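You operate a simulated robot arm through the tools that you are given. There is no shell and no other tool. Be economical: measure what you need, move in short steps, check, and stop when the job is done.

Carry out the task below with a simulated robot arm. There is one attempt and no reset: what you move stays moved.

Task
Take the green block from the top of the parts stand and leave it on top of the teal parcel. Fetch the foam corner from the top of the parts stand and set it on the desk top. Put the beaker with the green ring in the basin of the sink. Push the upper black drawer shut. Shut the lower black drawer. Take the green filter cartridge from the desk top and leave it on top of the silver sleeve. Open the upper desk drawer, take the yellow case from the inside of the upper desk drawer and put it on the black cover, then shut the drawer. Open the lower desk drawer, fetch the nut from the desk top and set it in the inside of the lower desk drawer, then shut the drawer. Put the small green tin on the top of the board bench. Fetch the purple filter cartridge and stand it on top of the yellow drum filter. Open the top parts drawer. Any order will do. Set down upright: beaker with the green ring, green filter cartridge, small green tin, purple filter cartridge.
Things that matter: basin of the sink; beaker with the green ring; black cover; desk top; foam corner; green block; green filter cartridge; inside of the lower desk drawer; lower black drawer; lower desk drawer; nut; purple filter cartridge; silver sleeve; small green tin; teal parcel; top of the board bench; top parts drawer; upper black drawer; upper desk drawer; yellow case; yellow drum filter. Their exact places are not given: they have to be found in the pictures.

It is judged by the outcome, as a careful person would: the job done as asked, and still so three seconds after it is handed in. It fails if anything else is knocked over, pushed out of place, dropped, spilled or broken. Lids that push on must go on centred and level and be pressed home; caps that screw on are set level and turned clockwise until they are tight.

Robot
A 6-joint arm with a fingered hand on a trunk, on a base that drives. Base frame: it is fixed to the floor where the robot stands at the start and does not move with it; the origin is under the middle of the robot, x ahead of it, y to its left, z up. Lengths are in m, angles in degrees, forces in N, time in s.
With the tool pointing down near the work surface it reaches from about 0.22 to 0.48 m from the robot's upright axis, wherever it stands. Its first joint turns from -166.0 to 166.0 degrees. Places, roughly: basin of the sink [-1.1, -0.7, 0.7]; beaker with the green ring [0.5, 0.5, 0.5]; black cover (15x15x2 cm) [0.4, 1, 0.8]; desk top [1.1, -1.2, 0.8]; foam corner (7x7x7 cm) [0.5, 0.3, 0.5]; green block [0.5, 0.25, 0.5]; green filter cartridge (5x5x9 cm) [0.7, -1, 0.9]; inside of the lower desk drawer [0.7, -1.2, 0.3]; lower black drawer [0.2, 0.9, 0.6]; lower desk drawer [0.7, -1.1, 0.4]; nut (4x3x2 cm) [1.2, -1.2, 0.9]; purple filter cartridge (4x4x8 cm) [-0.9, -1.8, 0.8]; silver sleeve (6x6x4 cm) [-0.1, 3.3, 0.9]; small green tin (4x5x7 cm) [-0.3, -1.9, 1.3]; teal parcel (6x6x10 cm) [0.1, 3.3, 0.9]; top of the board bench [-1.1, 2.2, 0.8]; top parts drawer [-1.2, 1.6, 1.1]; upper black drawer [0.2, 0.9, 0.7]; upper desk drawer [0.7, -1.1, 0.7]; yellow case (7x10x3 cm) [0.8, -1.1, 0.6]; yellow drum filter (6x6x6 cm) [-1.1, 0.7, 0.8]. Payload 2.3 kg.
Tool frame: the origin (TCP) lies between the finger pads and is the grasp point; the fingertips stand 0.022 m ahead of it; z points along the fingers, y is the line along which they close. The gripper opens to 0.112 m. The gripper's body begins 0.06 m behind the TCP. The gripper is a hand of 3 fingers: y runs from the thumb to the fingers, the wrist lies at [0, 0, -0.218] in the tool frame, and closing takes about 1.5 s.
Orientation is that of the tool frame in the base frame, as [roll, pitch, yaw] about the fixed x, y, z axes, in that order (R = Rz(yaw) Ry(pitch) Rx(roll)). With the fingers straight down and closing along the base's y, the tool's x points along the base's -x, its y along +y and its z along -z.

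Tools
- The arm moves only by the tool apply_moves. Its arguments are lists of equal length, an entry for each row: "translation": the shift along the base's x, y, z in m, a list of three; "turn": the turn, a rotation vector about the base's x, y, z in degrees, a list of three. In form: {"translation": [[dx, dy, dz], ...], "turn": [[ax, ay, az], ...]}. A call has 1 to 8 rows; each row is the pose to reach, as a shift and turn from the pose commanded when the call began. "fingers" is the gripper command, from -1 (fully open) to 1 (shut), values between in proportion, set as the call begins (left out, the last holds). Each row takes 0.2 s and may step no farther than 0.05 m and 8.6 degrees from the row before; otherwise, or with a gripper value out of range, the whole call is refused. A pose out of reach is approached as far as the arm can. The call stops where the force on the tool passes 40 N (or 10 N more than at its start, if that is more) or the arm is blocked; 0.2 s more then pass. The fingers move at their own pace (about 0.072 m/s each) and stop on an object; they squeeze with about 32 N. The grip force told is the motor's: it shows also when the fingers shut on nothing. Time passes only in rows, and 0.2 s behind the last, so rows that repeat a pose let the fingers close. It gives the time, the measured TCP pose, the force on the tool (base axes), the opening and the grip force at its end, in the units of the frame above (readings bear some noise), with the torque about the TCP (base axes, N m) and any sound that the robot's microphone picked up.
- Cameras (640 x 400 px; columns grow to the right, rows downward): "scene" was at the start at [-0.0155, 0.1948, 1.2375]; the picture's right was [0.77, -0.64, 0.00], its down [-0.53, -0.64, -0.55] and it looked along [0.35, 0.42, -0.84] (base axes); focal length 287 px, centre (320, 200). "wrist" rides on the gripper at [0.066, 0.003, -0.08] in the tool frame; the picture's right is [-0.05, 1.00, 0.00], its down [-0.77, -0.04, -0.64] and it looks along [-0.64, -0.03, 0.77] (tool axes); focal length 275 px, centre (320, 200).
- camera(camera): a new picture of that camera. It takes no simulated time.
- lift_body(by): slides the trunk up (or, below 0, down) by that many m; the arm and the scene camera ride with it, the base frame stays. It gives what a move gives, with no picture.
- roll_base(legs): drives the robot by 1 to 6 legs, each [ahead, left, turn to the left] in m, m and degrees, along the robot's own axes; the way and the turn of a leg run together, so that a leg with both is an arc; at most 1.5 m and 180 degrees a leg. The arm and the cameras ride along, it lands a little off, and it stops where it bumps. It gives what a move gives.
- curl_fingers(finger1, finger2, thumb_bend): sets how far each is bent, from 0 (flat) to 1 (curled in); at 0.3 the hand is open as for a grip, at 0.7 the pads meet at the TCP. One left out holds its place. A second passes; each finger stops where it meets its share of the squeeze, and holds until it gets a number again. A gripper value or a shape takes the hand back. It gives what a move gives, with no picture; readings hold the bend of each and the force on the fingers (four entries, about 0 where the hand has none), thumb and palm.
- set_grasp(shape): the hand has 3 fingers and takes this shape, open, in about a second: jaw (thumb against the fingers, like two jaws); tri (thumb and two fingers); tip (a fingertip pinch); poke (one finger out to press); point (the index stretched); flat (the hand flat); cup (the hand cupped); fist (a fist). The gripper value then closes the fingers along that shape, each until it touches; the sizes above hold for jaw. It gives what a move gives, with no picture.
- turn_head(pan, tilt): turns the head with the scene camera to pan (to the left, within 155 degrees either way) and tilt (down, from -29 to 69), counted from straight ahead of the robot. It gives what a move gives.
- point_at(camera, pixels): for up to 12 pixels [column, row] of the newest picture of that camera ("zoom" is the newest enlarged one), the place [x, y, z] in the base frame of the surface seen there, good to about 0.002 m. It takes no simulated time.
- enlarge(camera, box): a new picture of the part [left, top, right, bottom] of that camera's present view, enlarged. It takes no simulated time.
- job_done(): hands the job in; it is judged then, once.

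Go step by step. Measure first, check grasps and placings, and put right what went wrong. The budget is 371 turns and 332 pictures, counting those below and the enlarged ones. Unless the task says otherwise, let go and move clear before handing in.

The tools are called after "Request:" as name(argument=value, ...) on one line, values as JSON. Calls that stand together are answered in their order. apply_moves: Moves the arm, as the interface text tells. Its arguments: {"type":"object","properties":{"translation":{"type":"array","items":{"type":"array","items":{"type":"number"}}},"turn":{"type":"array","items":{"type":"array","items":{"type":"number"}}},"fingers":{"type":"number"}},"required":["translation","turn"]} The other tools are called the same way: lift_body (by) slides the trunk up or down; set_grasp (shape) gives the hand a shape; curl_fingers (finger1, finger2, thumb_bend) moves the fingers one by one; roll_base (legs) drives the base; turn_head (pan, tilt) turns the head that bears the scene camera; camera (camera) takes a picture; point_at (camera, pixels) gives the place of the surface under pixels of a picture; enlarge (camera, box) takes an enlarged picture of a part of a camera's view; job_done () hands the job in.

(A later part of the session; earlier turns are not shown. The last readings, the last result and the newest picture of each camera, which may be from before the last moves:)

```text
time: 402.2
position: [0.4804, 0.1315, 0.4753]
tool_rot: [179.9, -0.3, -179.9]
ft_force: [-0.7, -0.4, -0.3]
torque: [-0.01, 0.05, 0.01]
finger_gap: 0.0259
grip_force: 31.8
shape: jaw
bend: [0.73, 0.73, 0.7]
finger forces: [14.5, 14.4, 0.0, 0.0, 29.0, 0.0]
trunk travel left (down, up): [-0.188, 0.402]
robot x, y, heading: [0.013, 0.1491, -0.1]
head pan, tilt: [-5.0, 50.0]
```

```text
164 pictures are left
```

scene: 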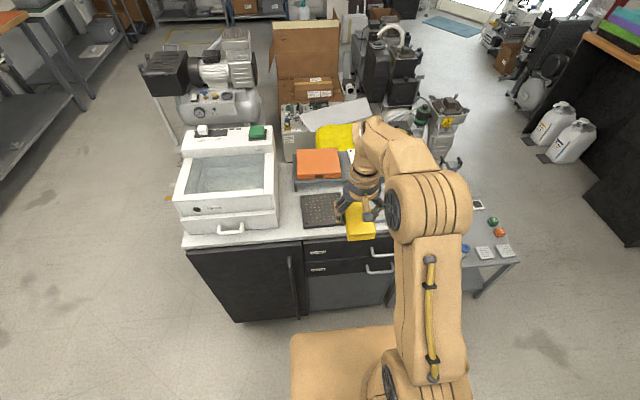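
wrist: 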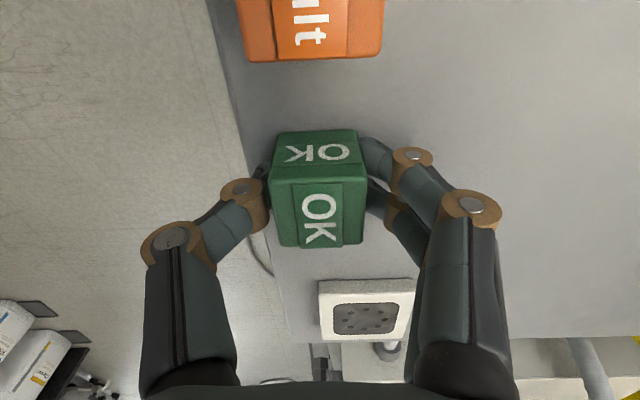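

Request:
apply_moves(translation=[[0, 0, 0.03], [0, 0, 0.07], [-0.02, 0, 0.11], [-0.04, 0, 0.15], [-0.07, 0.01, 0.18], [-0.1, 0.02, 0.2]], turn=[[0, 0, 0], [0, 0, 0], [0, 0, 0], [0, 0, 0], [0, 0, 0], [0, 0, 0]])

Request:
lift_body(by=0.4)

Request:
roll_base(legs=[[-0.3, 0, 0], [0, 0, 90], [1.2, 0, 0], [0.8, 0, 0]])

Request:
turn_head(pan=-15, tilt=25)

Request:
camera(camera="scene")

```text
time: 403.6
position: [0.3765, 0.153, 0.6755]
tool_rot: [179.8, -0.3, -180.0]
ft_force: [-1.0, 0.5, -0.2]
torque: [-0.01, 0.03, -0.02]
finger_gap: 0.0256
grip_force: 31.9
shape: jaw
bend: [0.73, 0.73, 0.7]
finger forces: [14.5, 14.5, 0.1, 0.0, 28.9, 0.0]
trunk travel left (down, up): [-0.188, 0.402]
robot x, y, heading: [0.015, 0.1475, -0.2]
head pan, tilt: [-5.0, 50.0]
```

```text
time: 407.5
position: [0.3759, 0.1533, 1.0749]
tool_rot: [180.0, -0.3, -179.9]
ft_force: [0.5, -0.9, -0.2]
torque: [-0.01, 0.02, 0.02]
finger_gap: 0.0258
grip_force: 32.3
shape: jaw
bend: [0.73, 0.73, 0.7]
finger forces: [14.5, 14.5, 0.0, 0.1, 29.0, 0.0]
trunk travel left (down, up): [-0.588, 0.002]
robot x, y, heading: [0.0153, 0.1482, -0.1]
head pan, tilt: [-5.0, 50.0]
```

```text
time: 422.7
position: [-0.266, 2.4764, 1.0754]
tool_rot: [-180.0, -0.3, -90.6]
ft_force: [-1.0, 1.0, -0.5]
torque: [0.0, 0.03, -0.02]
finger_gap: 0.0258
grip_force: 32.0
shape: jaw
bend: [0.73, 0.73, 0.7]
finger forces: [14.5, 14.6, 0.1, 0.0, 29.0, 0.1]
trunk travel left (down, up): [-0.588, 0.002]
robot x, y, heading: [-0.2671, 2.1139, 89.2]
head pan, tilt: [-5.0, 50.0]
```

```text
time: 423.6
position: [-0.2671, 2.4766, 1.0759]
tool_rot: [179.8, -0.4, -90.7]
ft_force: [0.6, -0.3, 0.1]
torque: [0.01, -0.03, -0.02]
finger_gap: 0.0259
grip_force: 32.1
shape: jaw
bend: [0.73, 0.73, 0.7]
finger forces: [14.5, 14.4, 0.0, 0.1, 29.1, 0.1]
trunk travel left (down, up): [-0.588, 0.002]
robot x, y, heading: [-0.266, 2.1138, 89.0]
head pan, tilt: [-15.0, 25.0]
```

```text
163 pictures are left
```

scene: 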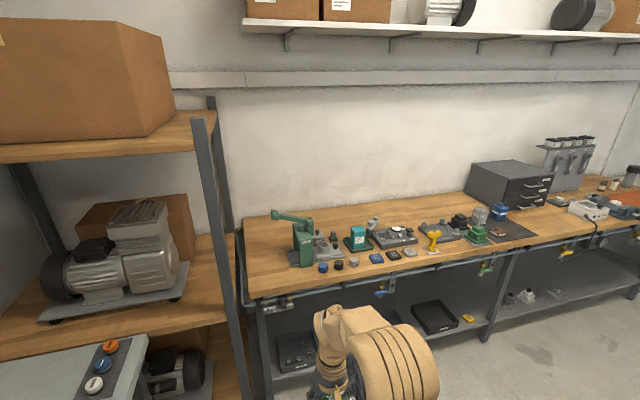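

Request:
enlarge(camera="scene", box=[240, 190, 460, 310])

Request:
point_at(camera="scene", pixels=[[358, 228], [352, 228], [365, 227], [359, 240], [353, 263], [353, 260], [322, 266], [339, 264], [260, 290], [440, 270], [303, 255], [230, 380]])

```text
2.91 times, centred on (350, 250) of scene
```

zoom: 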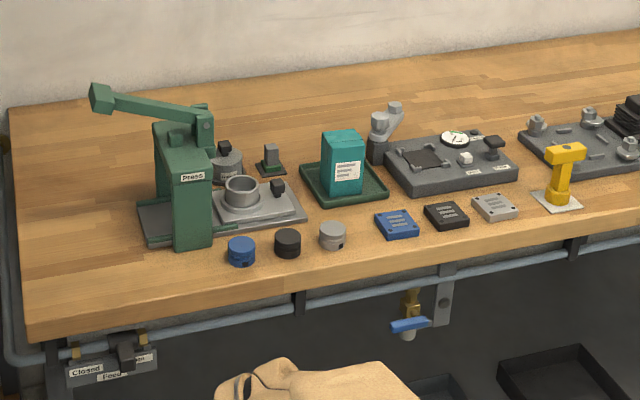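

```text
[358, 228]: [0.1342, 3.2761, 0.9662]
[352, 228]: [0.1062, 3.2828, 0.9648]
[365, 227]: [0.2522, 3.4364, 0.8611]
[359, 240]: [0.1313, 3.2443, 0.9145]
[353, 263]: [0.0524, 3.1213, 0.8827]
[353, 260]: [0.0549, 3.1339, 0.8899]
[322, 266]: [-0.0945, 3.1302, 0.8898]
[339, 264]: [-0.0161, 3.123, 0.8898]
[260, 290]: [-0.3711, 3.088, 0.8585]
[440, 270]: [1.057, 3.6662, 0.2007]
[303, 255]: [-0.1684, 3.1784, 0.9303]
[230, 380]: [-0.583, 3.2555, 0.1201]
```

Request:
point_at(camera="zoom", pixels=[[410, 325], [385, 328], [412, 300], [241, 183], [222, 190], [260, 190], [241, 205], [332, 228], [343, 145], [325, 150], [360, 140], [345, 185]])

```text
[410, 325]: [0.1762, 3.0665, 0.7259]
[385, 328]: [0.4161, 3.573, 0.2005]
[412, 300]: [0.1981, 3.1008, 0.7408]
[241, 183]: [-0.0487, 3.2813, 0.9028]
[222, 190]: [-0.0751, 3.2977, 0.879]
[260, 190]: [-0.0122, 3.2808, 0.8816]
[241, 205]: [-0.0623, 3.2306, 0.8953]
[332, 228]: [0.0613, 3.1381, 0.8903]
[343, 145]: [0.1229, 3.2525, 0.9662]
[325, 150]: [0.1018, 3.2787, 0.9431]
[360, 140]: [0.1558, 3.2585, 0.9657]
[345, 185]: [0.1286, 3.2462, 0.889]
```

Request:
roll_base(legs=[[0, -0.4, 1], [0.68, 0, 0]])

Request:
turn_head(pan=-5, tilt=55)

Request:
camera(camera="scene")

Request:
camera(camera="wrist")

```text
time: 429.6
position: [0.1385, 3.1797, 1.0746]
tool_rot: [179.8, -0.3, -90.8]
ft_force: [-0.5, -0.1, -0.2]
torque: [0.05, -0.01, 0.02]
finger_gap: 0.0259
grip_force: 31.9
shape: jaw
bend: [0.73, 0.73, 0.7]
finger forces: [14.5, 14.4, 0.0, 0.1, 29.0, 0.0]
trunk travel left (down, up): [-0.588, 0.002]
robot x, y, heading: [0.1357, 2.8189, 89.5]
head pan, tilt: [-15.0, 25.0]
```

```text
time: 430.5
position: [0.1386, 3.179, 1.0754]
tool_rot: [179.7, -0.1, -90.7]
ft_force: [-0.1, 0.5, -0.4]
torque: [-0.02, 0.01, 0.02]
finger_gap: 0.026
grip_force: 31.7
shape: jaw
bend: [0.73, 0.73, 0.7]
finger forces: [14.4, 14.4, 0.0, 0.0, 29.0, 0.0]
trunk travel left (down, up): [-0.588, 0.002]
robot x, y, heading: [0.1398, 2.8155, 89.1]
head pan, tilt: [-5.0, 55.0]
```

```text
161 pictures are left
```

scene: 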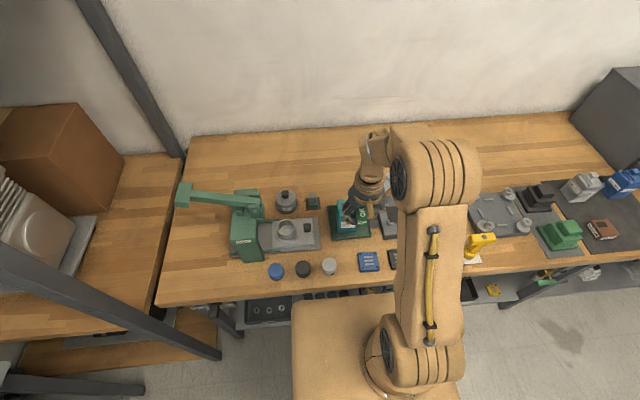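

```text
160 pictures are left
```

wrist: 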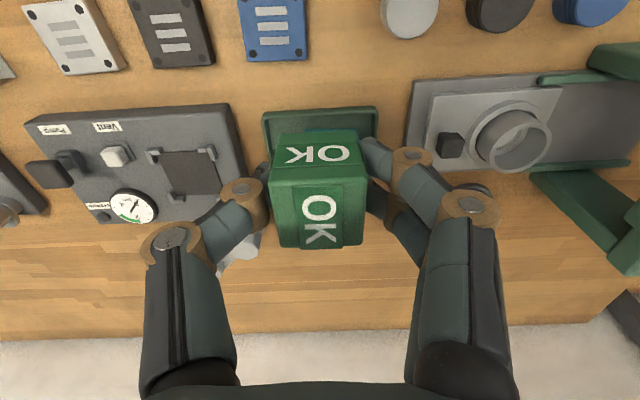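

Request:
enlarge(camera="scene", box=[250, 160, 410, 290])

```text
3.08 times, centred on (330, 225) of scene
```

zoom: 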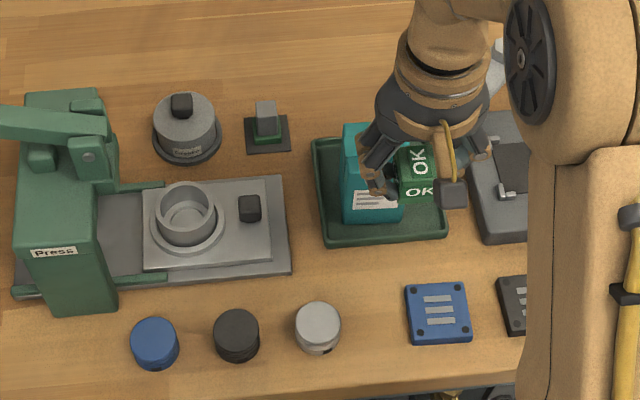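

Request:
point_at(camera="zoom", pixels=[[347, 130], [347, 150], [347, 165], [360, 128], [350, 185], [400, 212], [348, 210], [347, 176]])

```text
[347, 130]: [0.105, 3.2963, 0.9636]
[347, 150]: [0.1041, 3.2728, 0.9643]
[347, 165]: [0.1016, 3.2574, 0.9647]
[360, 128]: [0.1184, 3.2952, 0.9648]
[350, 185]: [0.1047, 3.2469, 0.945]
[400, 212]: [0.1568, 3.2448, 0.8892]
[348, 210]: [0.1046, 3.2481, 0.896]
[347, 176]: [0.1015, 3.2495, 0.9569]
```

Request:
apply_moves(translation=[[-0.004, 0.04, 0], [-0.0085, 0.08, 0], [-0.0085, 0.096, -0.02], [-0.0085, 0.096, -0.05], [-0.0085, 0.096, -0.07]], turn=[[0, 0, 0], [0, 0, 0], [0, 0, 0], [0, 0, 0], [0, 0, 0]])

Request:
camera(camera="wrist")

Request:
enlarge(camera="scene", box=[290, 140, 420, 260])

```text
time: 431.7
position: [0.1312, 3.2734, 1.0026]
tool_rot: [-180.0, -0.3, -90.8]
ft_force: [-0.3, 0.1, -0.4]
torque: [0.03, -0.01, 0.0]
finger_gap: 0.026
grip_force: 32.0
shape: jaw
bend: [0.73, 0.73, 0.7]
finger forces: [14.6, 14.6, 0.0, 0.1, 29.0, 0.0]
trunk travel left (down, up): [-0.588, 0.002]
robot x, y, heading: [0.1378, 2.8191, 89.1]
head pan, tilt: [-5.0, 55.0]
```

```text
158 pictures are left
```

wrist: 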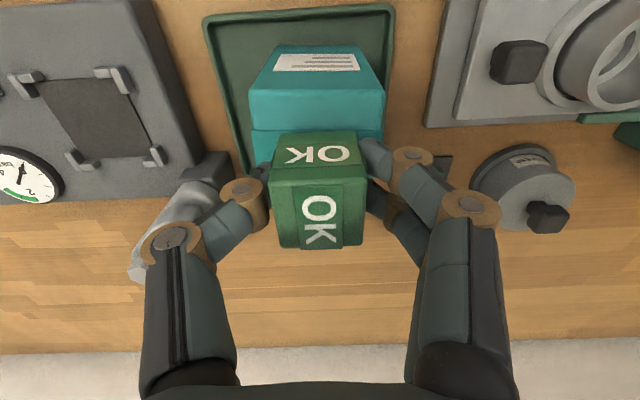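

```text
3.33 times, centred on (355, 200) of scene
```

zoom: 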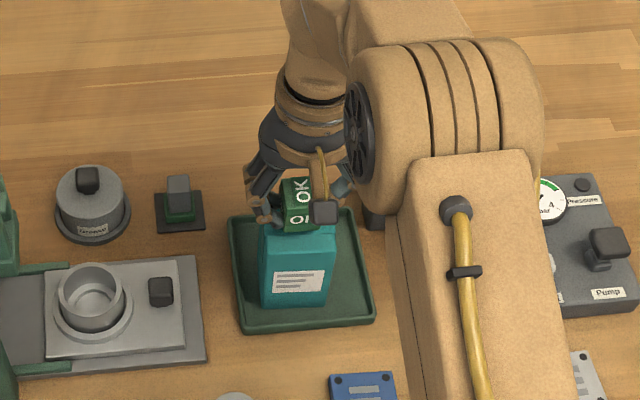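

Request:
apply_moves(translation=[[0, 0.001, -0.005], [0, 0.001, -0.008], [0, 0.001, -0.011]], turn=[[0, 0, 0], [0, 0, 0], [0, 0, 0]])

```text
time: 432.5
position: [0.13, 3.275, 0.9943]
tool_rot: [179.9, -0.3, -90.8]
ft_force: [0.4, 0.0, -0.7]
torque: [0.01, -0.02, 0.01]
finger_gap: 0.0258
grip_force: 32.4
shape: jaw
bend: [0.73, 0.73, 0.7]
finger forces: [14.5, 14.5, 0.0, 0.1, 29.0, 0.0]
trunk travel left (down, up): [-0.588, 0.002]
robot x, y, heading: [0.1376, 2.8165, 89.2]
head pan, tilt: [-5.0, 55.0]
```

Request:
apply_moves(translation=[[0, 0, -0.002], [0, 0, -0.004]], turn=[[0, 0, 0], [0, 0, 0]])

```text
time: 433.1
position: [0.1302, 3.2752, 0.9899]
tool_rot: [179.8, -0.2, -90.8]
ft_force: [0.3, 0.8, -0.2]
torque: [0.0, -0.01, -0.01]
finger_gap: 0.0258
grip_force: 32.1
shape: jaw
bend: [0.73, 0.73, 0.7]
finger forces: [14.4, 14.6, 0.0, 0.1, 29.0, 0.0]
trunk travel left (down, up): [-0.588, 0.002]
robot x, y, heading: [0.1378, 2.8119, 89.1]
head pan, tilt: [-5.0, 55.0]
```

Request:
apply_moves(translation=[[0, 0, -0.0015], [0, 0, -0.003]], turn=[[0, 0, 0], [0, 0, 0]])

Request:
camera(camera="wrist")

```text
time: 433.7
position: [0.1302, 3.2754, 0.9893]
tool_rot: [179.8, -0.1, -90.7]
ft_force: [0.4, 0.0, 14.2]
torque: [-0.01, -0.01, -0.02]
finger_gap: 0.0263
grip_force: 32.0
shape: jaw
bend: [0.74, 0.74, 0.7]
finger forces: [16.2, 16.1, 0.0, 0.0, 33.0, 0.0]
trunk travel left (down, up): [-0.588, 0.002]
robot x, y, heading: [0.1425, 2.8132, 89.0]
head pan, tilt: [-5.0, 55.0]
```

```text
156 pictures are left
```

wrist: 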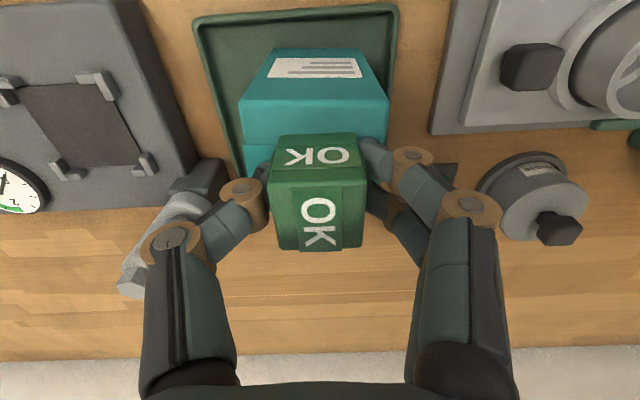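

Contact (14 N). Ease 2 mm, release, and rise.

Request:
apply_moves(translation=[[0, 0, 0.002], [0, 0, 0.002]], turn=[[0, 0, 0], [0, 0, 0]])

Request:
apply_moves(translation=[[0, 0, 0], [0, 0, 0], [0, 0, 0], [0, 0, 0.02], [0, 0, 0.06], [0, 0, 0.08]], turn=[[0, 0, 0], [0, 0, 0], [0, 0, 0], [0, 0, 0], [0, 0, 0], [0, 0, 0]], fingers=-0.2)

Request:
camera(camera="wrist")

Request:
enlarge(camera="scene", box=[250, 160, 410, 290])

Request:
point_at(camera="zoom", pixels=[[186, 186], [157, 212], [216, 208], [186, 222], [186, 235], [186, 250], [222, 240], [318, 318], [295, 325], [341, 325], [318, 305], [318, 340]])

```text
time: 434.3
position: [0.1296, 3.2743, 0.9892]
tool_rot: [179.9, -0.3, -90.8]
ft_force: [0.3, -0.2, 3.1]
torque: [0.01, 0.02, 0.03]
finger_gap: 0.0263
grip_force: 32.4
shape: jaw
bend: [0.74, 0.74, 0.7]
finger forces: [16.1, 15.8, 0.0, 0.1, 31.7, 0.0]
trunk travel left (down, up): [-0.588, 0.002]
robot x, y, heading: [0.1379, 2.8142, 89.2]
head pan, tilt: [-5.0, 55.0]
```

```text
time: 435.7
position: [0.1308, 3.2769, 1.0692]
tool_rot: [179.9, -0.3, -90.9]
ft_force: [0.2, 0.4, 0.1]
torque: [-0.01, 0.0, -0.01]
finger_gap: 0.0667
grip_force: 0.1
shape: jaw
bend: [0.71, 0.71, 0.71]
finger forces: [0.0, 0.0, 0.0, 0.1, 0.0, 0.0]
trunk travel left (down, up): [-0.588, 0.002]
robot x, y, heading: [0.1395, 2.8179, 89.2]
head pan, tilt: [-5.0, 55.0]
```

```text
155 pictures are left
```

wrist: 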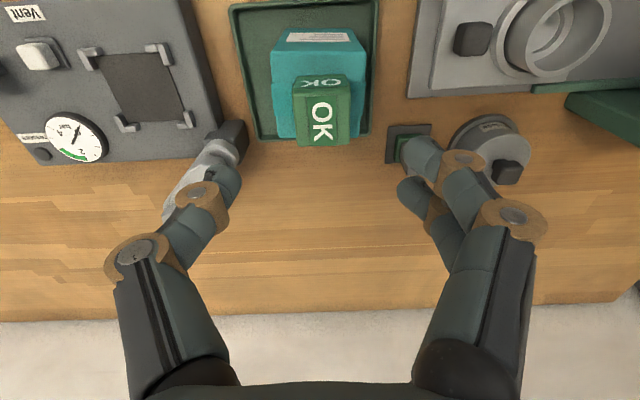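

```text
3.08 times, centred on (330, 225) of scene
```

zoom: 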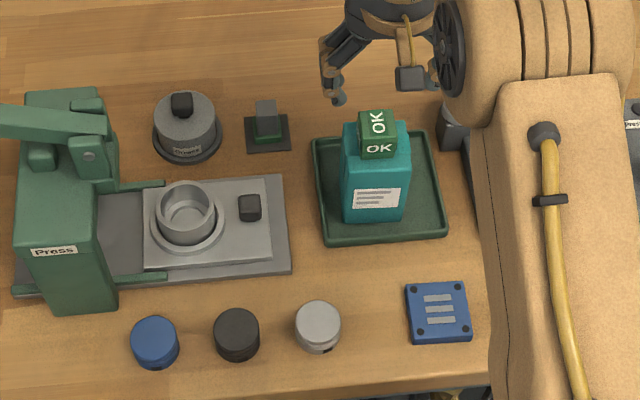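

```text
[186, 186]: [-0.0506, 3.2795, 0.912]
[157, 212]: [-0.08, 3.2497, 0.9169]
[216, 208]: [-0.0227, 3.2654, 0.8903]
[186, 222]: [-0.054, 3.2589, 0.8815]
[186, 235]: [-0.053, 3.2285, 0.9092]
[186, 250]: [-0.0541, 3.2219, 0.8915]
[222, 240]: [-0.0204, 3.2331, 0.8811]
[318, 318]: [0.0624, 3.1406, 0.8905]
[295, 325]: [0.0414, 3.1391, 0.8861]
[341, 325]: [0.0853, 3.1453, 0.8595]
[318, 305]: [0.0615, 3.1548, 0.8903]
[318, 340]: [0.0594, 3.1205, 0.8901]
```

Block sits on the parcel. Now back to the desk to shut the upper drawer and fetch the green cartridge.

Request:
roll_base(legs=[[-0.65, 0, 0], [0, 0.39, 0], [-1.3, 0, 0], [-1.35, 0, 0], [0, 0, -179]])

Request:
turn_head(pan=30, tilt=40)

Request:
camera(camera="scene")

```text
time: 461.3
position: [-0.2513, -0.9639, 1.0684]
tool_rot: [179.8, -0.3, 90.8]
ft_force: [0.4, -0.1, 0.4]
torque: [0.0, 0.01, -0.02]
finger_gap: 0.0667
grip_force: 0.0
shape: jaw
bend: [0.71, 0.71, 0.71]
finger forces: [0.0, 0.0, 0.0, 0.0, 0.1, 0.0]
trunk travel left (down, up): [-0.588, 0.002]
robot x, y, heading: [-0.2722, -0.5054, -89.3]
head pan, tilt: [-5.0, 55.0]
```

```text
time: 462.3
position: [-0.2532, -0.9636, 1.0676]
tool_rot: [179.7, -0.3, 90.8]
ft_force: [0.2, 0.4, 0.4]
torque: [-0.01, -0.02, -0.04]
finger_gap: 0.0667
grip_force: 0.1
shape: jaw
bend: [0.71, 0.71, 0.71]
finger forces: [0.1, 0.1, 0.0, 0.1, 0.1, 0.1]
trunk travel left (down, up): [-0.588, 0.002]
robot x, y, heading: [-0.2712, -0.5045, -89.5]
head pan, tilt: [30.0, 40.0]
```

```text
153 pictures are left
```

scene: 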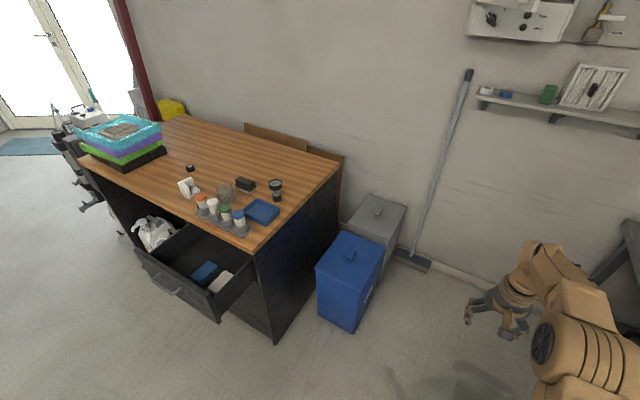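

Request:
roll_base(legs=[[-0.26, 0, 0], [0, 1.02, 0]])

Request:
apply_moves(translation=[[0, 0.012, 0], [0, 0.024, 0], [0, 0.036, 0], [0, 0.048, 0], [0, 0.06, 0]], turn=[[-7.6, 0, 0], [-15.2, 0, 0], [-22.8, 0, 0], [-30.4, 0, 0], [-38, 0, 0]], fingers=1)

Request:
turn_head(pan=0, tilt=55)

Request:
lift_body(by=-0.3)

Request:
camera(camera="scene")

```text
time: 469.0
position: [0.7843, -0.6743, 1.0687]
tool_rot: [179.9, -0.3, 92.7]
ft_force: [1.5, 0.5, 0.0]
torque: [-0.01, -0.01, -0.01]
finger_gap: 0.0668
grip_force: 0.1
shape: jaw
bend: [0.71, 0.71, 0.71]
finger forces: [0.0, 0.1, 0.0, 0.1, 0.0, 0.0]
trunk travel left (down, up): [-0.588, 0.002]
robot x, y, heading: [0.7514, -0.216, -87.1]
head pan, tilt: [30.0, 40.0]
```

```text
time: 470.2
position: [0.8058, -0.6166, 1.0625]
tool_rot: [175.9, 29.1, 92.9]
ft_force: [-0.1, -0.1, 0.1]
torque: [0.0, 0.02, -0.01]
finger_gap: 0.0
grip_force: 32.3
shape: jaw
bend: [0.68, 0.68, 0.77]
finger forces: [0.1, 0.0, 0.0, 0.0, 0.1, 0.1]
out of reach, approached as far as the arm can: row 4, 5
trunk travel left (down, up): [-0.588, 0.002]
robot x, y, heading: [0.7459, -0.2152, -87.1]
head pan, tilt: [30.0, 40.0]
```

```text
time: 471.2
position: [0.8056, -0.6155, 1.0624]
tool_rot: [175.9, 28.9, 92.9]
ft_force: [-0.7, -0.2, -0.6]
torque: [0.02, 0.03, 0.01]
finger_gap: 0.0
grip_force: 31.8
shape: jaw
bend: [0.68, 0.68, 0.77]
finger forces: [0.0, 0.0, 0.0, 0.0, 0.0, 0.1]
trunk travel left (down, up): [-0.588, 0.002]
robot x, y, heading: [0.749, -0.2132, -87.4]
head pan, tilt: [0.0, 55.0]
```

```text
time: 474.2
position: [0.8054, -0.6165, 0.763]
tool_rot: [175.9, 28.9, 92.9]
ft_force: [0.7, 0.1, 0.6]
torque: [-0.06, -0.01, -0.02]
finger_gap: 0.0
grip_force: 31.9
shape: jaw
bend: [0.68, 0.68, 0.77]
finger forces: [0.1, 0.0, 0.0, 0.0, 0.0, 0.1]
trunk travel left (down, up): [-0.288, 0.302]
robot x, y, heading: [0.7474, -0.2185, -87.7]
head pan, tilt: [0.0, 55.0]
```

```text
152 pictures are left
```

scene: 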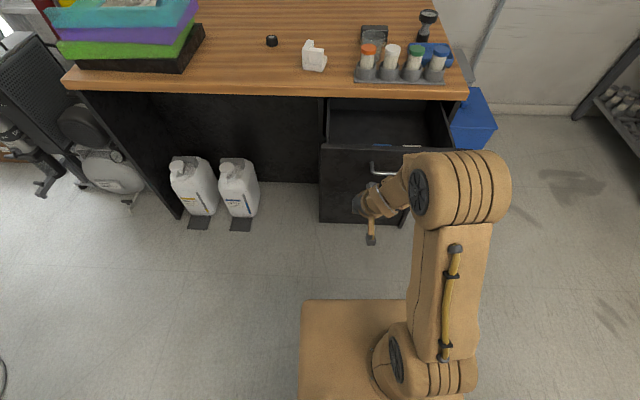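

Request:
roll_base(legs=[[0, 0.045, -2.3], [0.22, 0, 0]])

Request:
camera(camera="scene")

```text
time: 476.4
position: [0.8343, -0.843, 0.762]
tool_rot: [175.9, 28.9, 90.6]
ft_force: [-0.9, -0.1, 0.1]
torque: [0.0, 0.02, 0.01]
finger_gap: 0.0
grip_force: 32.1
shape: jaw
bend: [0.68, 0.69, 0.77]
finger forces: [0.0, 0.0, 0.0, 0.0, 0.1, 0.1]
trunk travel left (down, up): [-0.288, 0.302]
robot x, y, heading: [0.7921, -0.439, -89.4]
head pan, tilt: [0.0, 55.0]
```

```text
151 pictures are left
```

scene: 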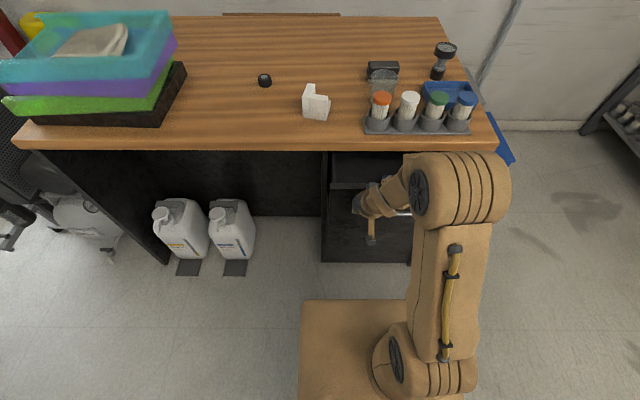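

Request:
roll_base(legs=[[0.11, 0, 0]])

Request:
apply_moves(translation=[[0, -0.015, 0], [0, -0.03, 0], [0, -0.045, 0], [0, -0.06, 0]], turn=[[0, 0, 0], [0, 0, 0], [0, 0, 0], [0, 0, 0]])

Request:
camera(camera="scene")

```text
time: 477.6
position: [0.8364, -0.9547, 0.7618]
tool_rot: [175.9, 28.8, 90.9]
ft_force: [-0.1, 0.1, 0.4]
torque: [-0.04, -0.01, -0.01]
finger_gap: 0.0
grip_force: 32.2
shape: jaw
bend: [0.68, 0.69, 0.77]
finger forces: [0.0, 0.0, 0.0, 0.1, 0.0, 0.1]
trunk travel left (down, up): [-0.288, 0.302]
robot x, y, heading: [0.7986, -0.5511, -89.4]
head pan, tilt: [0.0, 55.0]
```

```text
time: 478.4
position: [0.8412, -0.9769, 0.7598]
tool_rot: [175.2, 28.2, 91.0]
ft_force: [1.0, 21.5, 0.3]
torque: [0.07, 0.03, -0.41]
finger_gap: 0.0
grip_force: 31.8
shape: jaw
bend: [0.68, 0.73, 0.77]
finger forces: [0.0, 24.4, 0.0, 0.0, 0.0, 0.0]
out of reach, approached as far as the arm can: row 2, 3
trunk travel left (down, up): [-0.288, 0.302]
robot x, y, heading: [0.7948, -0.55, -89.5]
head pan, tilt: [0.0, 55.0]
stopped in row 4: the force on the tool passed its limit at 52 N (the readings are from after the stop); the commanded pose is now the measured one
```

```text
150 pictures are left
```

scene: 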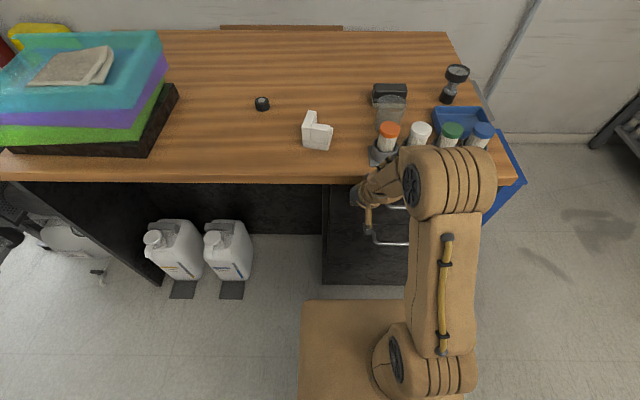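

Request:
roll_base(legs=[[-0.22, 0, 0]])

Request:
camera(camera="scene")

Request:
lift_body(by=0.29)

Request:
apply_moves(translation=[[0, -0.01, 0], [0, -0.02, 0], [0, -0.03, 0], [0, -0.04, 0]], turn=[[7.2, 0, -0.5], [14.4, 0, -1], [21.6, 0, -1.5], [28.6, 0, -2]], fingers=-0.15)

```text
time: 480.1
position: [0.8367, -0.7635, 0.7597]
tool_rot: [175.1, 28.3, 90.9]
ft_force: [-0.6, -0.4, -0.6]
torque: [0.04, 0.0, -0.01]
finger_gap: 0.0
grip_force: 32.0
shape: jaw
bend: [0.68, 0.69, 0.77]
finger forces: [0.1, 0.1, 0.0, 0.1, 0.0, 0.0]
trunk travel left (down, up): [-0.288, 0.302]
robot x, y, heading: [0.7936, -0.3325, -89.2]
head pan, tilt: [0.0, 55.0]
```

```text
149 pictures are left
```

scene: 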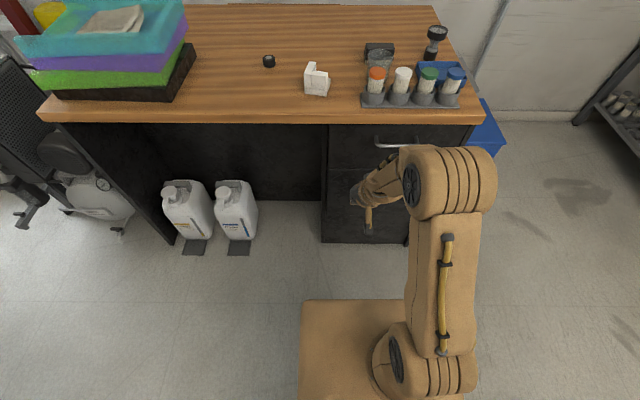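

```text
time: 483.0
position: [0.8384, -0.7636, 1.049]
tool_rot: [175.1, 28.3, 90.9]
ft_force: [-0.3, -0.1, -0.5]
torque: [0.0, -0.02, 0.02]
finger_gap: 0.0
grip_force: 32.6
shape: jaw
bend: [0.68, 0.69, 0.77]
finger forces: [0.0, 0.0, 0.0, 0.1, 0.1, 0.0]
trunk travel left (down, up): [-0.578, 0.012]
robot x, y, heading: [0.7948, -0.3331, -89.7]
head pan, tilt: [0.0, 55.0]
```

```text
time: 484.0
position: [0.8393, -0.8048, 1.0476]
tool_rot: [175.2, -0.5, 88.8]
ft_force: [0.4, -0.6, 0.5]
torque: [0.05, 0.02, 0.02]
finger_gap: 0.064
grip_force: 0.1
shape: jaw
bend: [0.72, 0.72, 0.7]
finger forces: [0.0, 0.1, 0.0, 0.0, 0.0, 0.0]
out of reach, approached as far as the arm can: row 1
trunk travel left (down, up): [-0.578, 0.012]
robot x, y, heading: [0.7949, -0.3328, -89.3]
head pan, tilt: [0.0, 55.0]
```

Request:
apply_moves(translation=[[0, 0, 0]], turn=[[-0.4, 4.8, 0]])

Request:
enlarge(camera="scene", box=[340, 10, 500, 130])

```text
time: 484.4
position: [0.8396, -0.804, 1.0474]
tool_rot: [-180.0, 0.2, 88.8]
ft_force: [0.1, 0.2, -0.1]
torque: [0.0, 0.02, -0.02]
finger_gap: 0.0642
grip_force: 0.0
shape: jaw
bend: [0.72, 0.72, 0.7]
finger forces: [0.0, 0.1, 0.1, 0.0, 0.0, 0.1]
trunk travel left (down, up): [-0.578, 0.012]
robot x, y, heading: [0.7952, -0.3294, -89.6]
head pan, tilt: [0.0, 55.0]
```

```text
3.33 times, centred on (420, 70) of scene
```

zoom: 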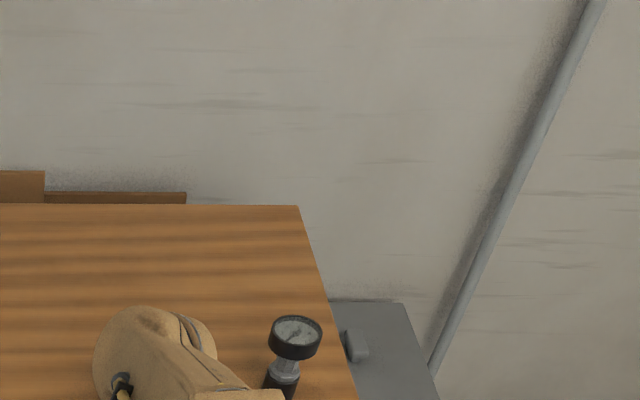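

Request:
camera(camera="scene")

Request:
camera(camera="wrist")

```text
147 pictures are left
```

scene: 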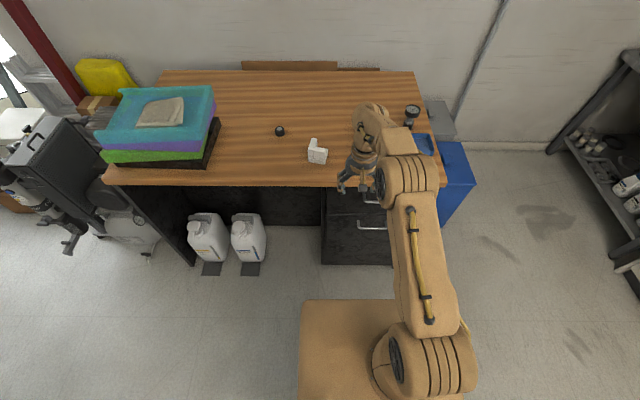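

```text
146 pictures are left
```

wrist: 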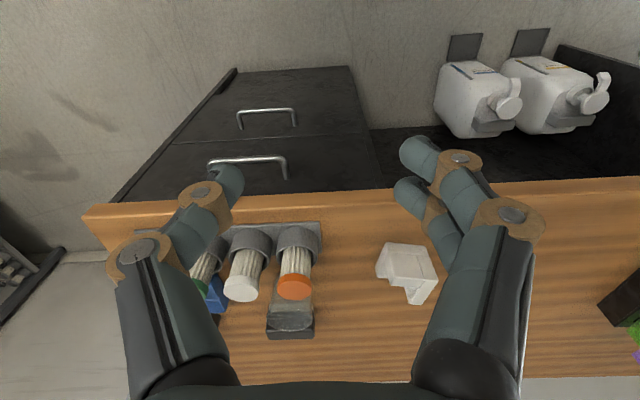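

Request:
roll_base(legs=[[0, -0.46, 0], [0, 0, 45], [0.22, -0.23, 0]])

Request:
camera(camera="wrist")

Request:
turn_head(pan=0, tilt=55)

Request:
camera(camera="scene")

```text
time: 491.0
position: [0.701, -0.9492, 1.0492]
tool_rot: [179.9, 0.3, 134.5]
ft_force: [-0.6, 0.0, -0.1]
torque: [0.05, -0.01, 0.0]
finger_gap: 0.064
grip_force: 0.1
shape: jaw
bend: [0.72, 0.72, 0.7]
finger forces: [0.1, 0.1, 0.0, 0.0, 0.0, 0.0]
trunk travel left (down, up): [-0.578, 0.012]
robot x, y, heading: [0.3314, -0.651, -43.8]
head pan, tilt: [0.0, 55.0]
```

```text
145 pictures are left
```

wrist: 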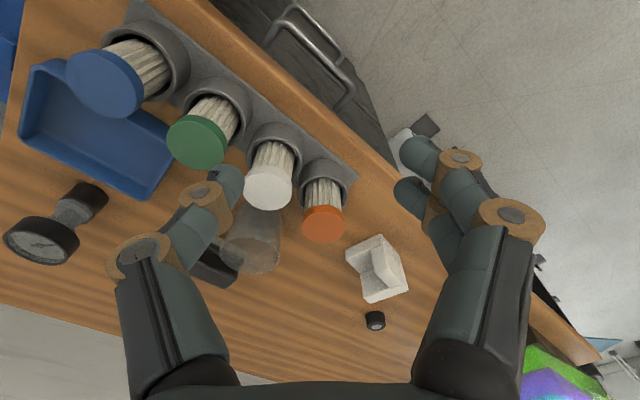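

```text
time: 491.6
position: [0.7009, -0.9479, 1.0485]
tool_rot: [179.9, 0.2, 134.5]
ft_force: [0.2, -0.4, 0.1]
torque: [-0.01, 0.02, 0.01]
finger_gap: 0.0641
grip_force: 0.1
shape: jaw
bend: [0.72, 0.72, 0.7]
finger forces: [0.0, 0.1, 0.0, 0.1, 0.1, 0.0]
trunk travel left (down, up): [-0.578, 0.012]
robot x, y, heading: [0.3349, -0.6504, -43.9]
head pan, tilt: [0.0, 55.0]
```

```text
144 pictures are left
```

scene: 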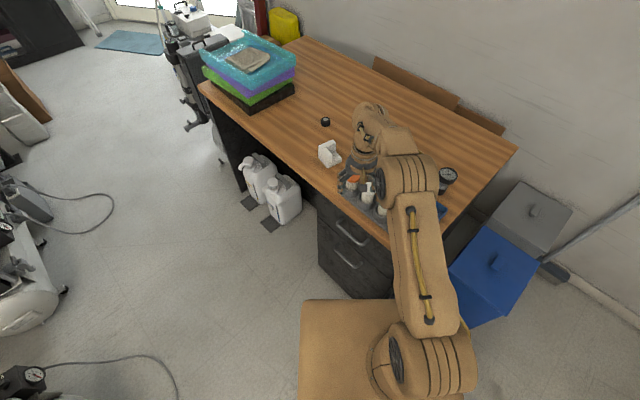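

Request:
point_at(camera="wrist", pixels=[[195, 143], [170, 143], [222, 143], [195, 120], [195, 165], [268, 190], [103, 83], [323, 225], [250, 105], [243, 100], [225, 85], [200, 108]])

Request:
enlarge(camera="wrist", box=[60, 20, 360, 250])

```text
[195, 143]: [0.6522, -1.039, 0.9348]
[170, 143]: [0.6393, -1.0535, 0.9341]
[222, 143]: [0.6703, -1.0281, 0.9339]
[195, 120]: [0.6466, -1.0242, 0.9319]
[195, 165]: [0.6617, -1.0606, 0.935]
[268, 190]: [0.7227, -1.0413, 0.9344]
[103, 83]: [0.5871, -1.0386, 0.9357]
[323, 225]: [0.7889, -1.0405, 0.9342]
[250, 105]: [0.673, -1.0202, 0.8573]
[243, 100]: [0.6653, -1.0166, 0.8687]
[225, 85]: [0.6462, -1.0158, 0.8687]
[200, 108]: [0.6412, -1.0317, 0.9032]
```

```text
1.74 times, centred on (210, 135) of wrist
```

zoom: 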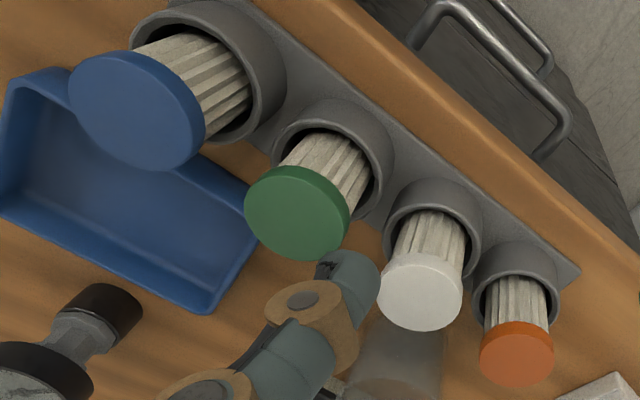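

Request:
roll_base(legs=[[0.06, 0, 0]])

Request:
apply_moves(translation=[[-0.015, -0.008, 0], [-0.03, -0.016, 0], [-0.045, -0.024, 0], [-0.06, -0.032, 0], [-0.075, -0.04, 0], [-0.089, -0.048, 0]], turn=[[0, 0, 7.6], [0, 0, 15.2], [0, 0, 22.8], [0, 0, 30.4], [0, 0, 38], [0, 0, 45.5]])

Request:
camera(camera="wrist")

```text
time: 492.6
position: [0.7445, -0.9913, 1.0482]
tool_rot: [179.9, 0.0, 134.5]
ft_force: [1.0, -0.2, 0.0]
torque: [0.04, -0.02, -0.02]
finger_gap: 0.0643
grip_force: 0.1
shape: jaw
bend: [0.72, 0.72, 0.7]
finger forces: [0.1, 0.0, 0.0, 0.1, 0.1, 0.0]
trunk travel left (down, up): [-0.578, 0.012]
robot x, y, heading: [0.3767, -0.6957, -44.1]
head pan, tilt: [0.0, 55.0]
```

```text
time: 493.9
position: [0.6548, -1.0397, 1.0506]
tool_rot: [180.0, 0.2, 180.0]
ft_force: [-0.6, 0.3, 0.3]
torque: [0.0, -0.01, -0.01]
finger_gap: 0.0641
grip_force: 0.1
shape: jaw
bend: [0.72, 0.72, 0.7]
finger forces: [0.0, 0.0, 0.0, 0.1, 0.1, 0.0]
trunk travel left (down, up): [-0.578, 0.012]
robot x, y, heading: [0.3736, -0.6935, -44.2]
head pan, tilt: [0.0, 55.0]
```

```text
142 pictures are left
```

wrist: 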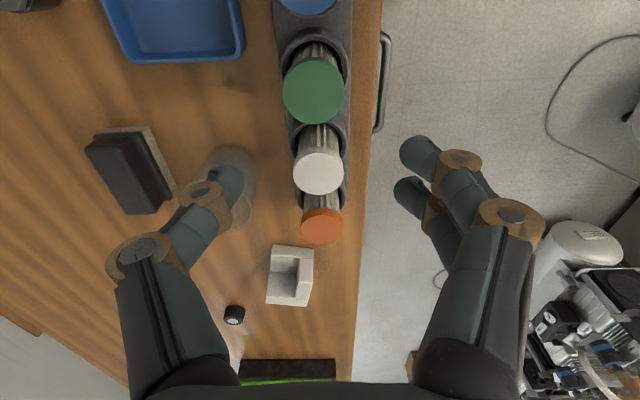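

Request:
point_at(camera="wrist", pixels=[[314, 92], [285, 92], [344, 92], [314, 62], [314, 120], [235, 160], [245, 185], [225, 215], [180, 20], [240, 40]])

```text
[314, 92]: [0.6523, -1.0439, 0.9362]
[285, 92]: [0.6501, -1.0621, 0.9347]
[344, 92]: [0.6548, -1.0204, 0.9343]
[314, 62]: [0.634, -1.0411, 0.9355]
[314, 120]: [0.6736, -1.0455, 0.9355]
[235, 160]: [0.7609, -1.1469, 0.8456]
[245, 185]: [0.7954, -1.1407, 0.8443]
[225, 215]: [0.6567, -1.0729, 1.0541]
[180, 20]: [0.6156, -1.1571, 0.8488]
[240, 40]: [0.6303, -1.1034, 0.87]
```

Request:
apply_moves(translation=[[-0.001, -0.0015, -0.04], [-0.001, -0.0015, -0.08], [-0.001, -0.0015, -0.1]], turn=[[0, 0, 0], [0, 0, 0], [0, 0, 0]])

Request:
camera(camera="wrist")

```text
time: 494.8
position: [0.6637, -1.0468, 0.9534]
tool_rot: [179.2, 0.5, 180.0]
ft_force: [-0.3, 0.2, -0.6]
torque: [-0.02, -0.03, -0.01]
finger_gap: 0.0641
grip_force: 0.1
shape: jaw
bend: [0.72, 0.72, 0.7]
finger forces: [0.0, 0.0, 0.1, 0.1, 0.1, 0.0]
out of reach, approached as far as the arm can: row 2, 3
trunk travel left (down, up): [-0.578, 0.012]
robot x, y, heading: [0.3757, -0.6896, -43.8]
head pan, tilt: [0.0, 55.0]
```

```text
141 pictures are left
```

wrist: 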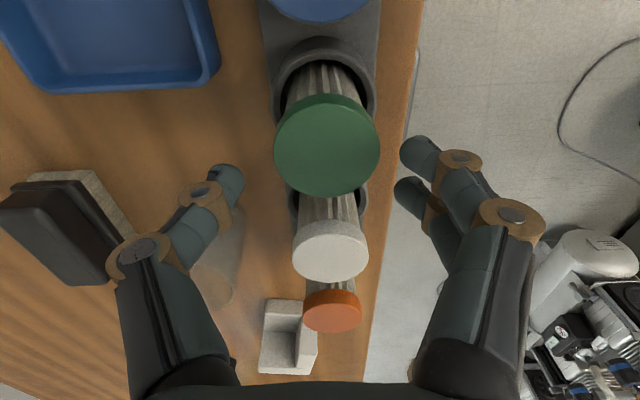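

Request:
apply_moves(translation=[[-0.0045, 0.003, 0.045], [-0.0095, 0.0055, 0.09], [-0.0095, 0.0055, 0.097]], turn=[[-0.4, 0.25, 0], [-0.8, 0.5, 0], [-0.8, 0.5, 0]])

Request:
lift_body(by=-0.11)

Request:
camera(camera="wrist")

```text
time: 495.6
position: [0.6503, -1.0404, 1.049]
tool_rot: [-179.4, -0.3, -180.0]
ft_force: [-0.3, 1.2, -0.4]
torque: [-0.01, -0.02, -0.01]
finger_gap: 0.0642
grip_force: 0.0
shape: jaw
bend: [0.72, 0.72, 0.7]
finger forces: [0.0, 0.1, 0.0, 0.1, 0.0, 0.1]
trunk travel left (down, up): [-0.578, 0.012]
robot x, y, heading: [0.3751, -0.6901, -44.1]
head pan, tilt: [0.0, 55.0]
```

```text
time: 497.0
position: [0.651, -1.0415, 0.9384]
tool_rot: [-179.3, -0.2, 180.0]
ft_force: [-0.1, -0.8, 0.1]
torque: [0.01, -0.01, -0.01]
finger_gap: 0.064
grip_force: 0.1
shape: jaw
bend: [0.72, 0.72, 0.7]
finger forces: [0.1, 0.0, 0.0, 0.1, 0.0, 0.0]
trunk travel left (down, up): [-0.468, 0.122]
robot x, y, heading: [0.3742, -0.6932, -43.9]
head pan, tilt: [0.0, 55.0]
```

```text
140 pictures are left
```

wrist: 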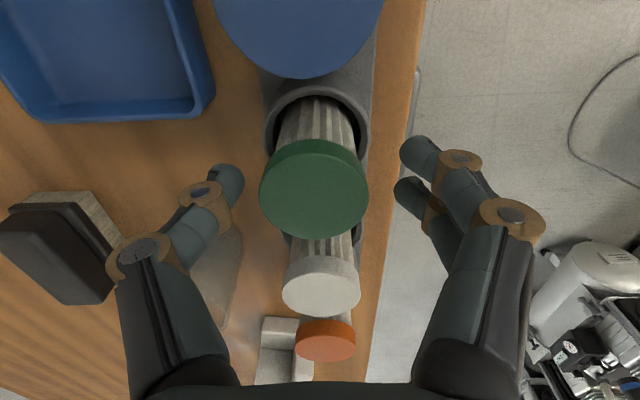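

Request:
lift_body(by=-0.016)

Request:
apply_moves(translation=[[0, 0, 0], [0, 0, 0], [0, 0, 0], [0, 0, 0]], turn=[[0, 0, 0], [0, 0, 0], [0, 0, 0], [0, 0, 0]], fingers=1)

Request:
camera(camera="wrist")

```text
time: 497.6
position: [0.6508, -1.0406, 0.9227]
tool_rot: [-179.4, -0.3, 179.9]
ft_force: [0.1, 0.5, 0.0]
torque: [-0.03, 0.04, -0.04]
finger_gap: 0.0642
grip_force: 0.0
shape: jaw
bend: [0.72, 0.72, 0.7]
finger forces: [0.0, 0.0, 0.0, 0.1, 0.0, 0.0]
trunk travel left (down, up): [-0.452, 0.138]
robot x, y, heading: [0.3771, -0.6934, -43.9]
head pan, tilt: [0.0, 55.0]
```

```text
time: 498.6
position: [0.6503, -1.0406, 0.9219]
tool_rot: [-179.3, -0.3, 180.0]
ft_force: [0.0, 0.5, 0.2]
torque: [0.0, 0.01, -0.02]
finger_gap: 0.0323
grip_force: 32.2
shape: jaw
bend: [0.74, 0.74, 0.7]
finger forces: [12.6, 14.9, 0.1, 0.0, 29.1, 0.1]
trunk travel left (down, up): [-0.452, 0.138]
robot x, y, heading: [0.375, -0.6909, -43.7]
head pan, tilt: [0.0, 55.0]
```

```text
139 pictures are left
```

wrist: 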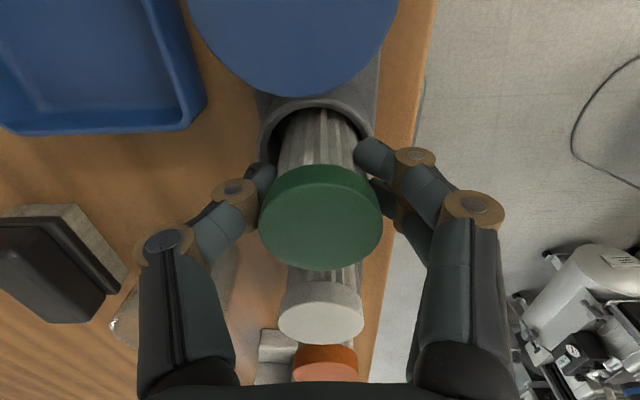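

Gripped at 0.032. Lift with the trunk straight up.

Request:
lift_body(by=0.13)

Request:
camera(camera="wrist")

```text
time: 500.2
position: [0.6506, -1.0426, 1.0536]
tool_rot: [-179.3, -0.3, 180.0]
ft_force: [0.3, 0.0, -1.2]
torque: [0.0, -0.01, 0.0]
finger_gap: 0.0319
grip_force: 32.4
shape: jaw
bend: [0.74, 0.74, 0.7]
finger forces: [12.6, 14.9, 0.0, 0.0, 29.0, 0.0]
trunk travel left (down, up): [-0.582, 0.008]
robot x, y, heading: [0.3735, -0.697, -44.0]
head pan, tilt: [0.0, 55.0]
```

```text
138 pictures are left
```

wrist: 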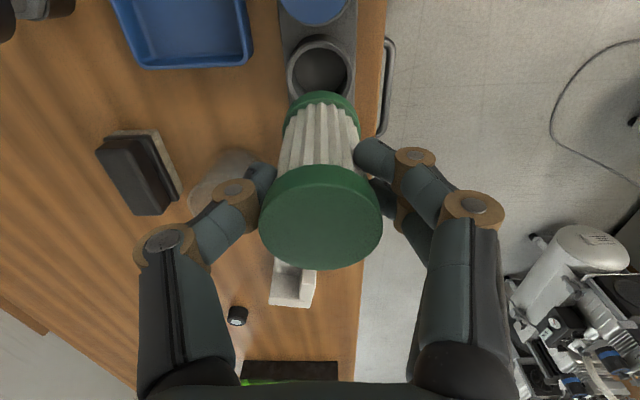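

Request:
roll_base(legs=[[-0.36, 0, 0]])

Request:
apply_moves(translation=[[0.01, 0.005, 0], [0.02, 0.01, 0], [0.03, 0.015, 0], [0.04, 0.02, 0], [0.05, 0.025, 0], [0.06, 0.03, 0]], turn=[[0, 0, -7.6], [0, 0, -15.2], [0, 0, -22.8], [0, 0, -30.4], [0, 0, -38], [-0.5, -0.5, -44]])

Request:
roll_base(legs=[[0, 0, 134], [0, 0.4, 0], [1.3, 0, 0], [1.3, 0, 0]])

Request:
turn_head(pan=-10, tilt=35)

Request:
camera(camera="scene")

```text
time: 502.5
position: [0.3898, -0.7918, 1.0537]
tool_rot: [-179.1, -0.2, 179.5]
ft_force: [0.4, 1.5, -1.4]
torque: [0.01, 0.0, -0.02]
finger_gap: 0.0322
grip_force: 32.3
shape: jaw
bend: [0.74, 0.74, 0.7]
finger forces: [12.7, 15.0, 0.0, 0.1, 28.9, 0.1]
trunk travel left (down, up): [-0.582, 0.008]
robot x, y, heading: [0.1186, -0.4403, -44.5]
head pan, tilt: [0.0, 55.0]
```

```text
time: 503.9
position: [0.4521, -0.7636, 1.052]
tool_rot: [-179.0, 0.4, 135.3]
ft_force: [0.2, -0.2, -1.2]
torque: [-0.01, -0.01, -0.01]
finger_gap: 0.032
grip_force: 32.5
shape: jaw
bend: [0.74, 0.74, 0.7]
finger forces: [12.6, 15.0, 0.1, 0.0, 29.0, 0.1]
trunk travel left (down, up): [-0.582, 0.008]
robot x, y, heading: [0.1169, -0.4461, -44.8]
head pan, tilt: [0.0, 55.0]
```

```text
time: 524.5
position: [-0.2044, 2.689, 1.0536]
tool_rot: [-179.0, 0.3, -92.5]
ft_force: [-0.1, 0.0, -1.9]
torque: [0.01, 0.02, -0.03]
finger_gap: 0.0316
grip_force: 32.5
shape: jaw
bend: [0.74, 0.74, 0.7]
finger forces: [12.3, 15.3, 0.1, 0.0, 28.9, 0.0]
trunk travel left (down, up): [-0.582, 0.008]
robot x, y, heading: [-0.2193, 2.2281, 87.5]
head pan, tilt: [0.0, 55.0]
```

```text
time: 525.3
position: [-0.2046, 2.6896, 1.0524]
tool_rot: [-179.0, 0.3, -92.5]
ft_force: [-0.6, -0.6, -1.0]
torque: [-0.02, 0.01, 0.03]
finger_gap: 0.032
grip_force: 31.9
shape: jaw
bend: [0.74, 0.74, 0.7]
finger forces: [12.3, 15.3, 0.0, 0.0, 28.9, 0.0]
trunk travel left (down, up): [-0.582, 0.008]
robot x, y, heading: [-0.2182, 2.2266, 87.3]
head pan, tilt: [-10.0, 35.0]
```

```text
137 pictures are left
```

scene: 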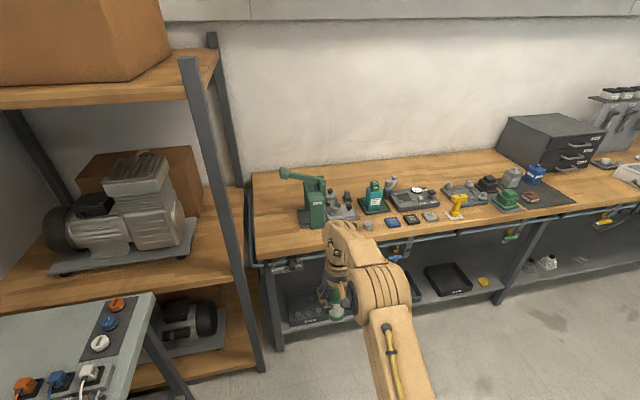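

Request:
enlarge(camera="scene", box=[270, 150, 420, 250])

```text
4.00 times, centred on (345, 200) of scene
```

zoom: 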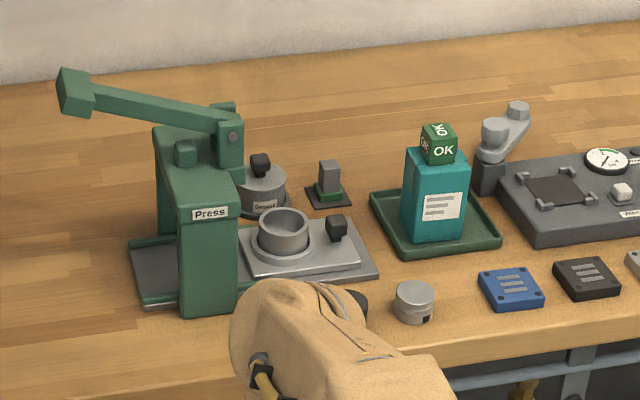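

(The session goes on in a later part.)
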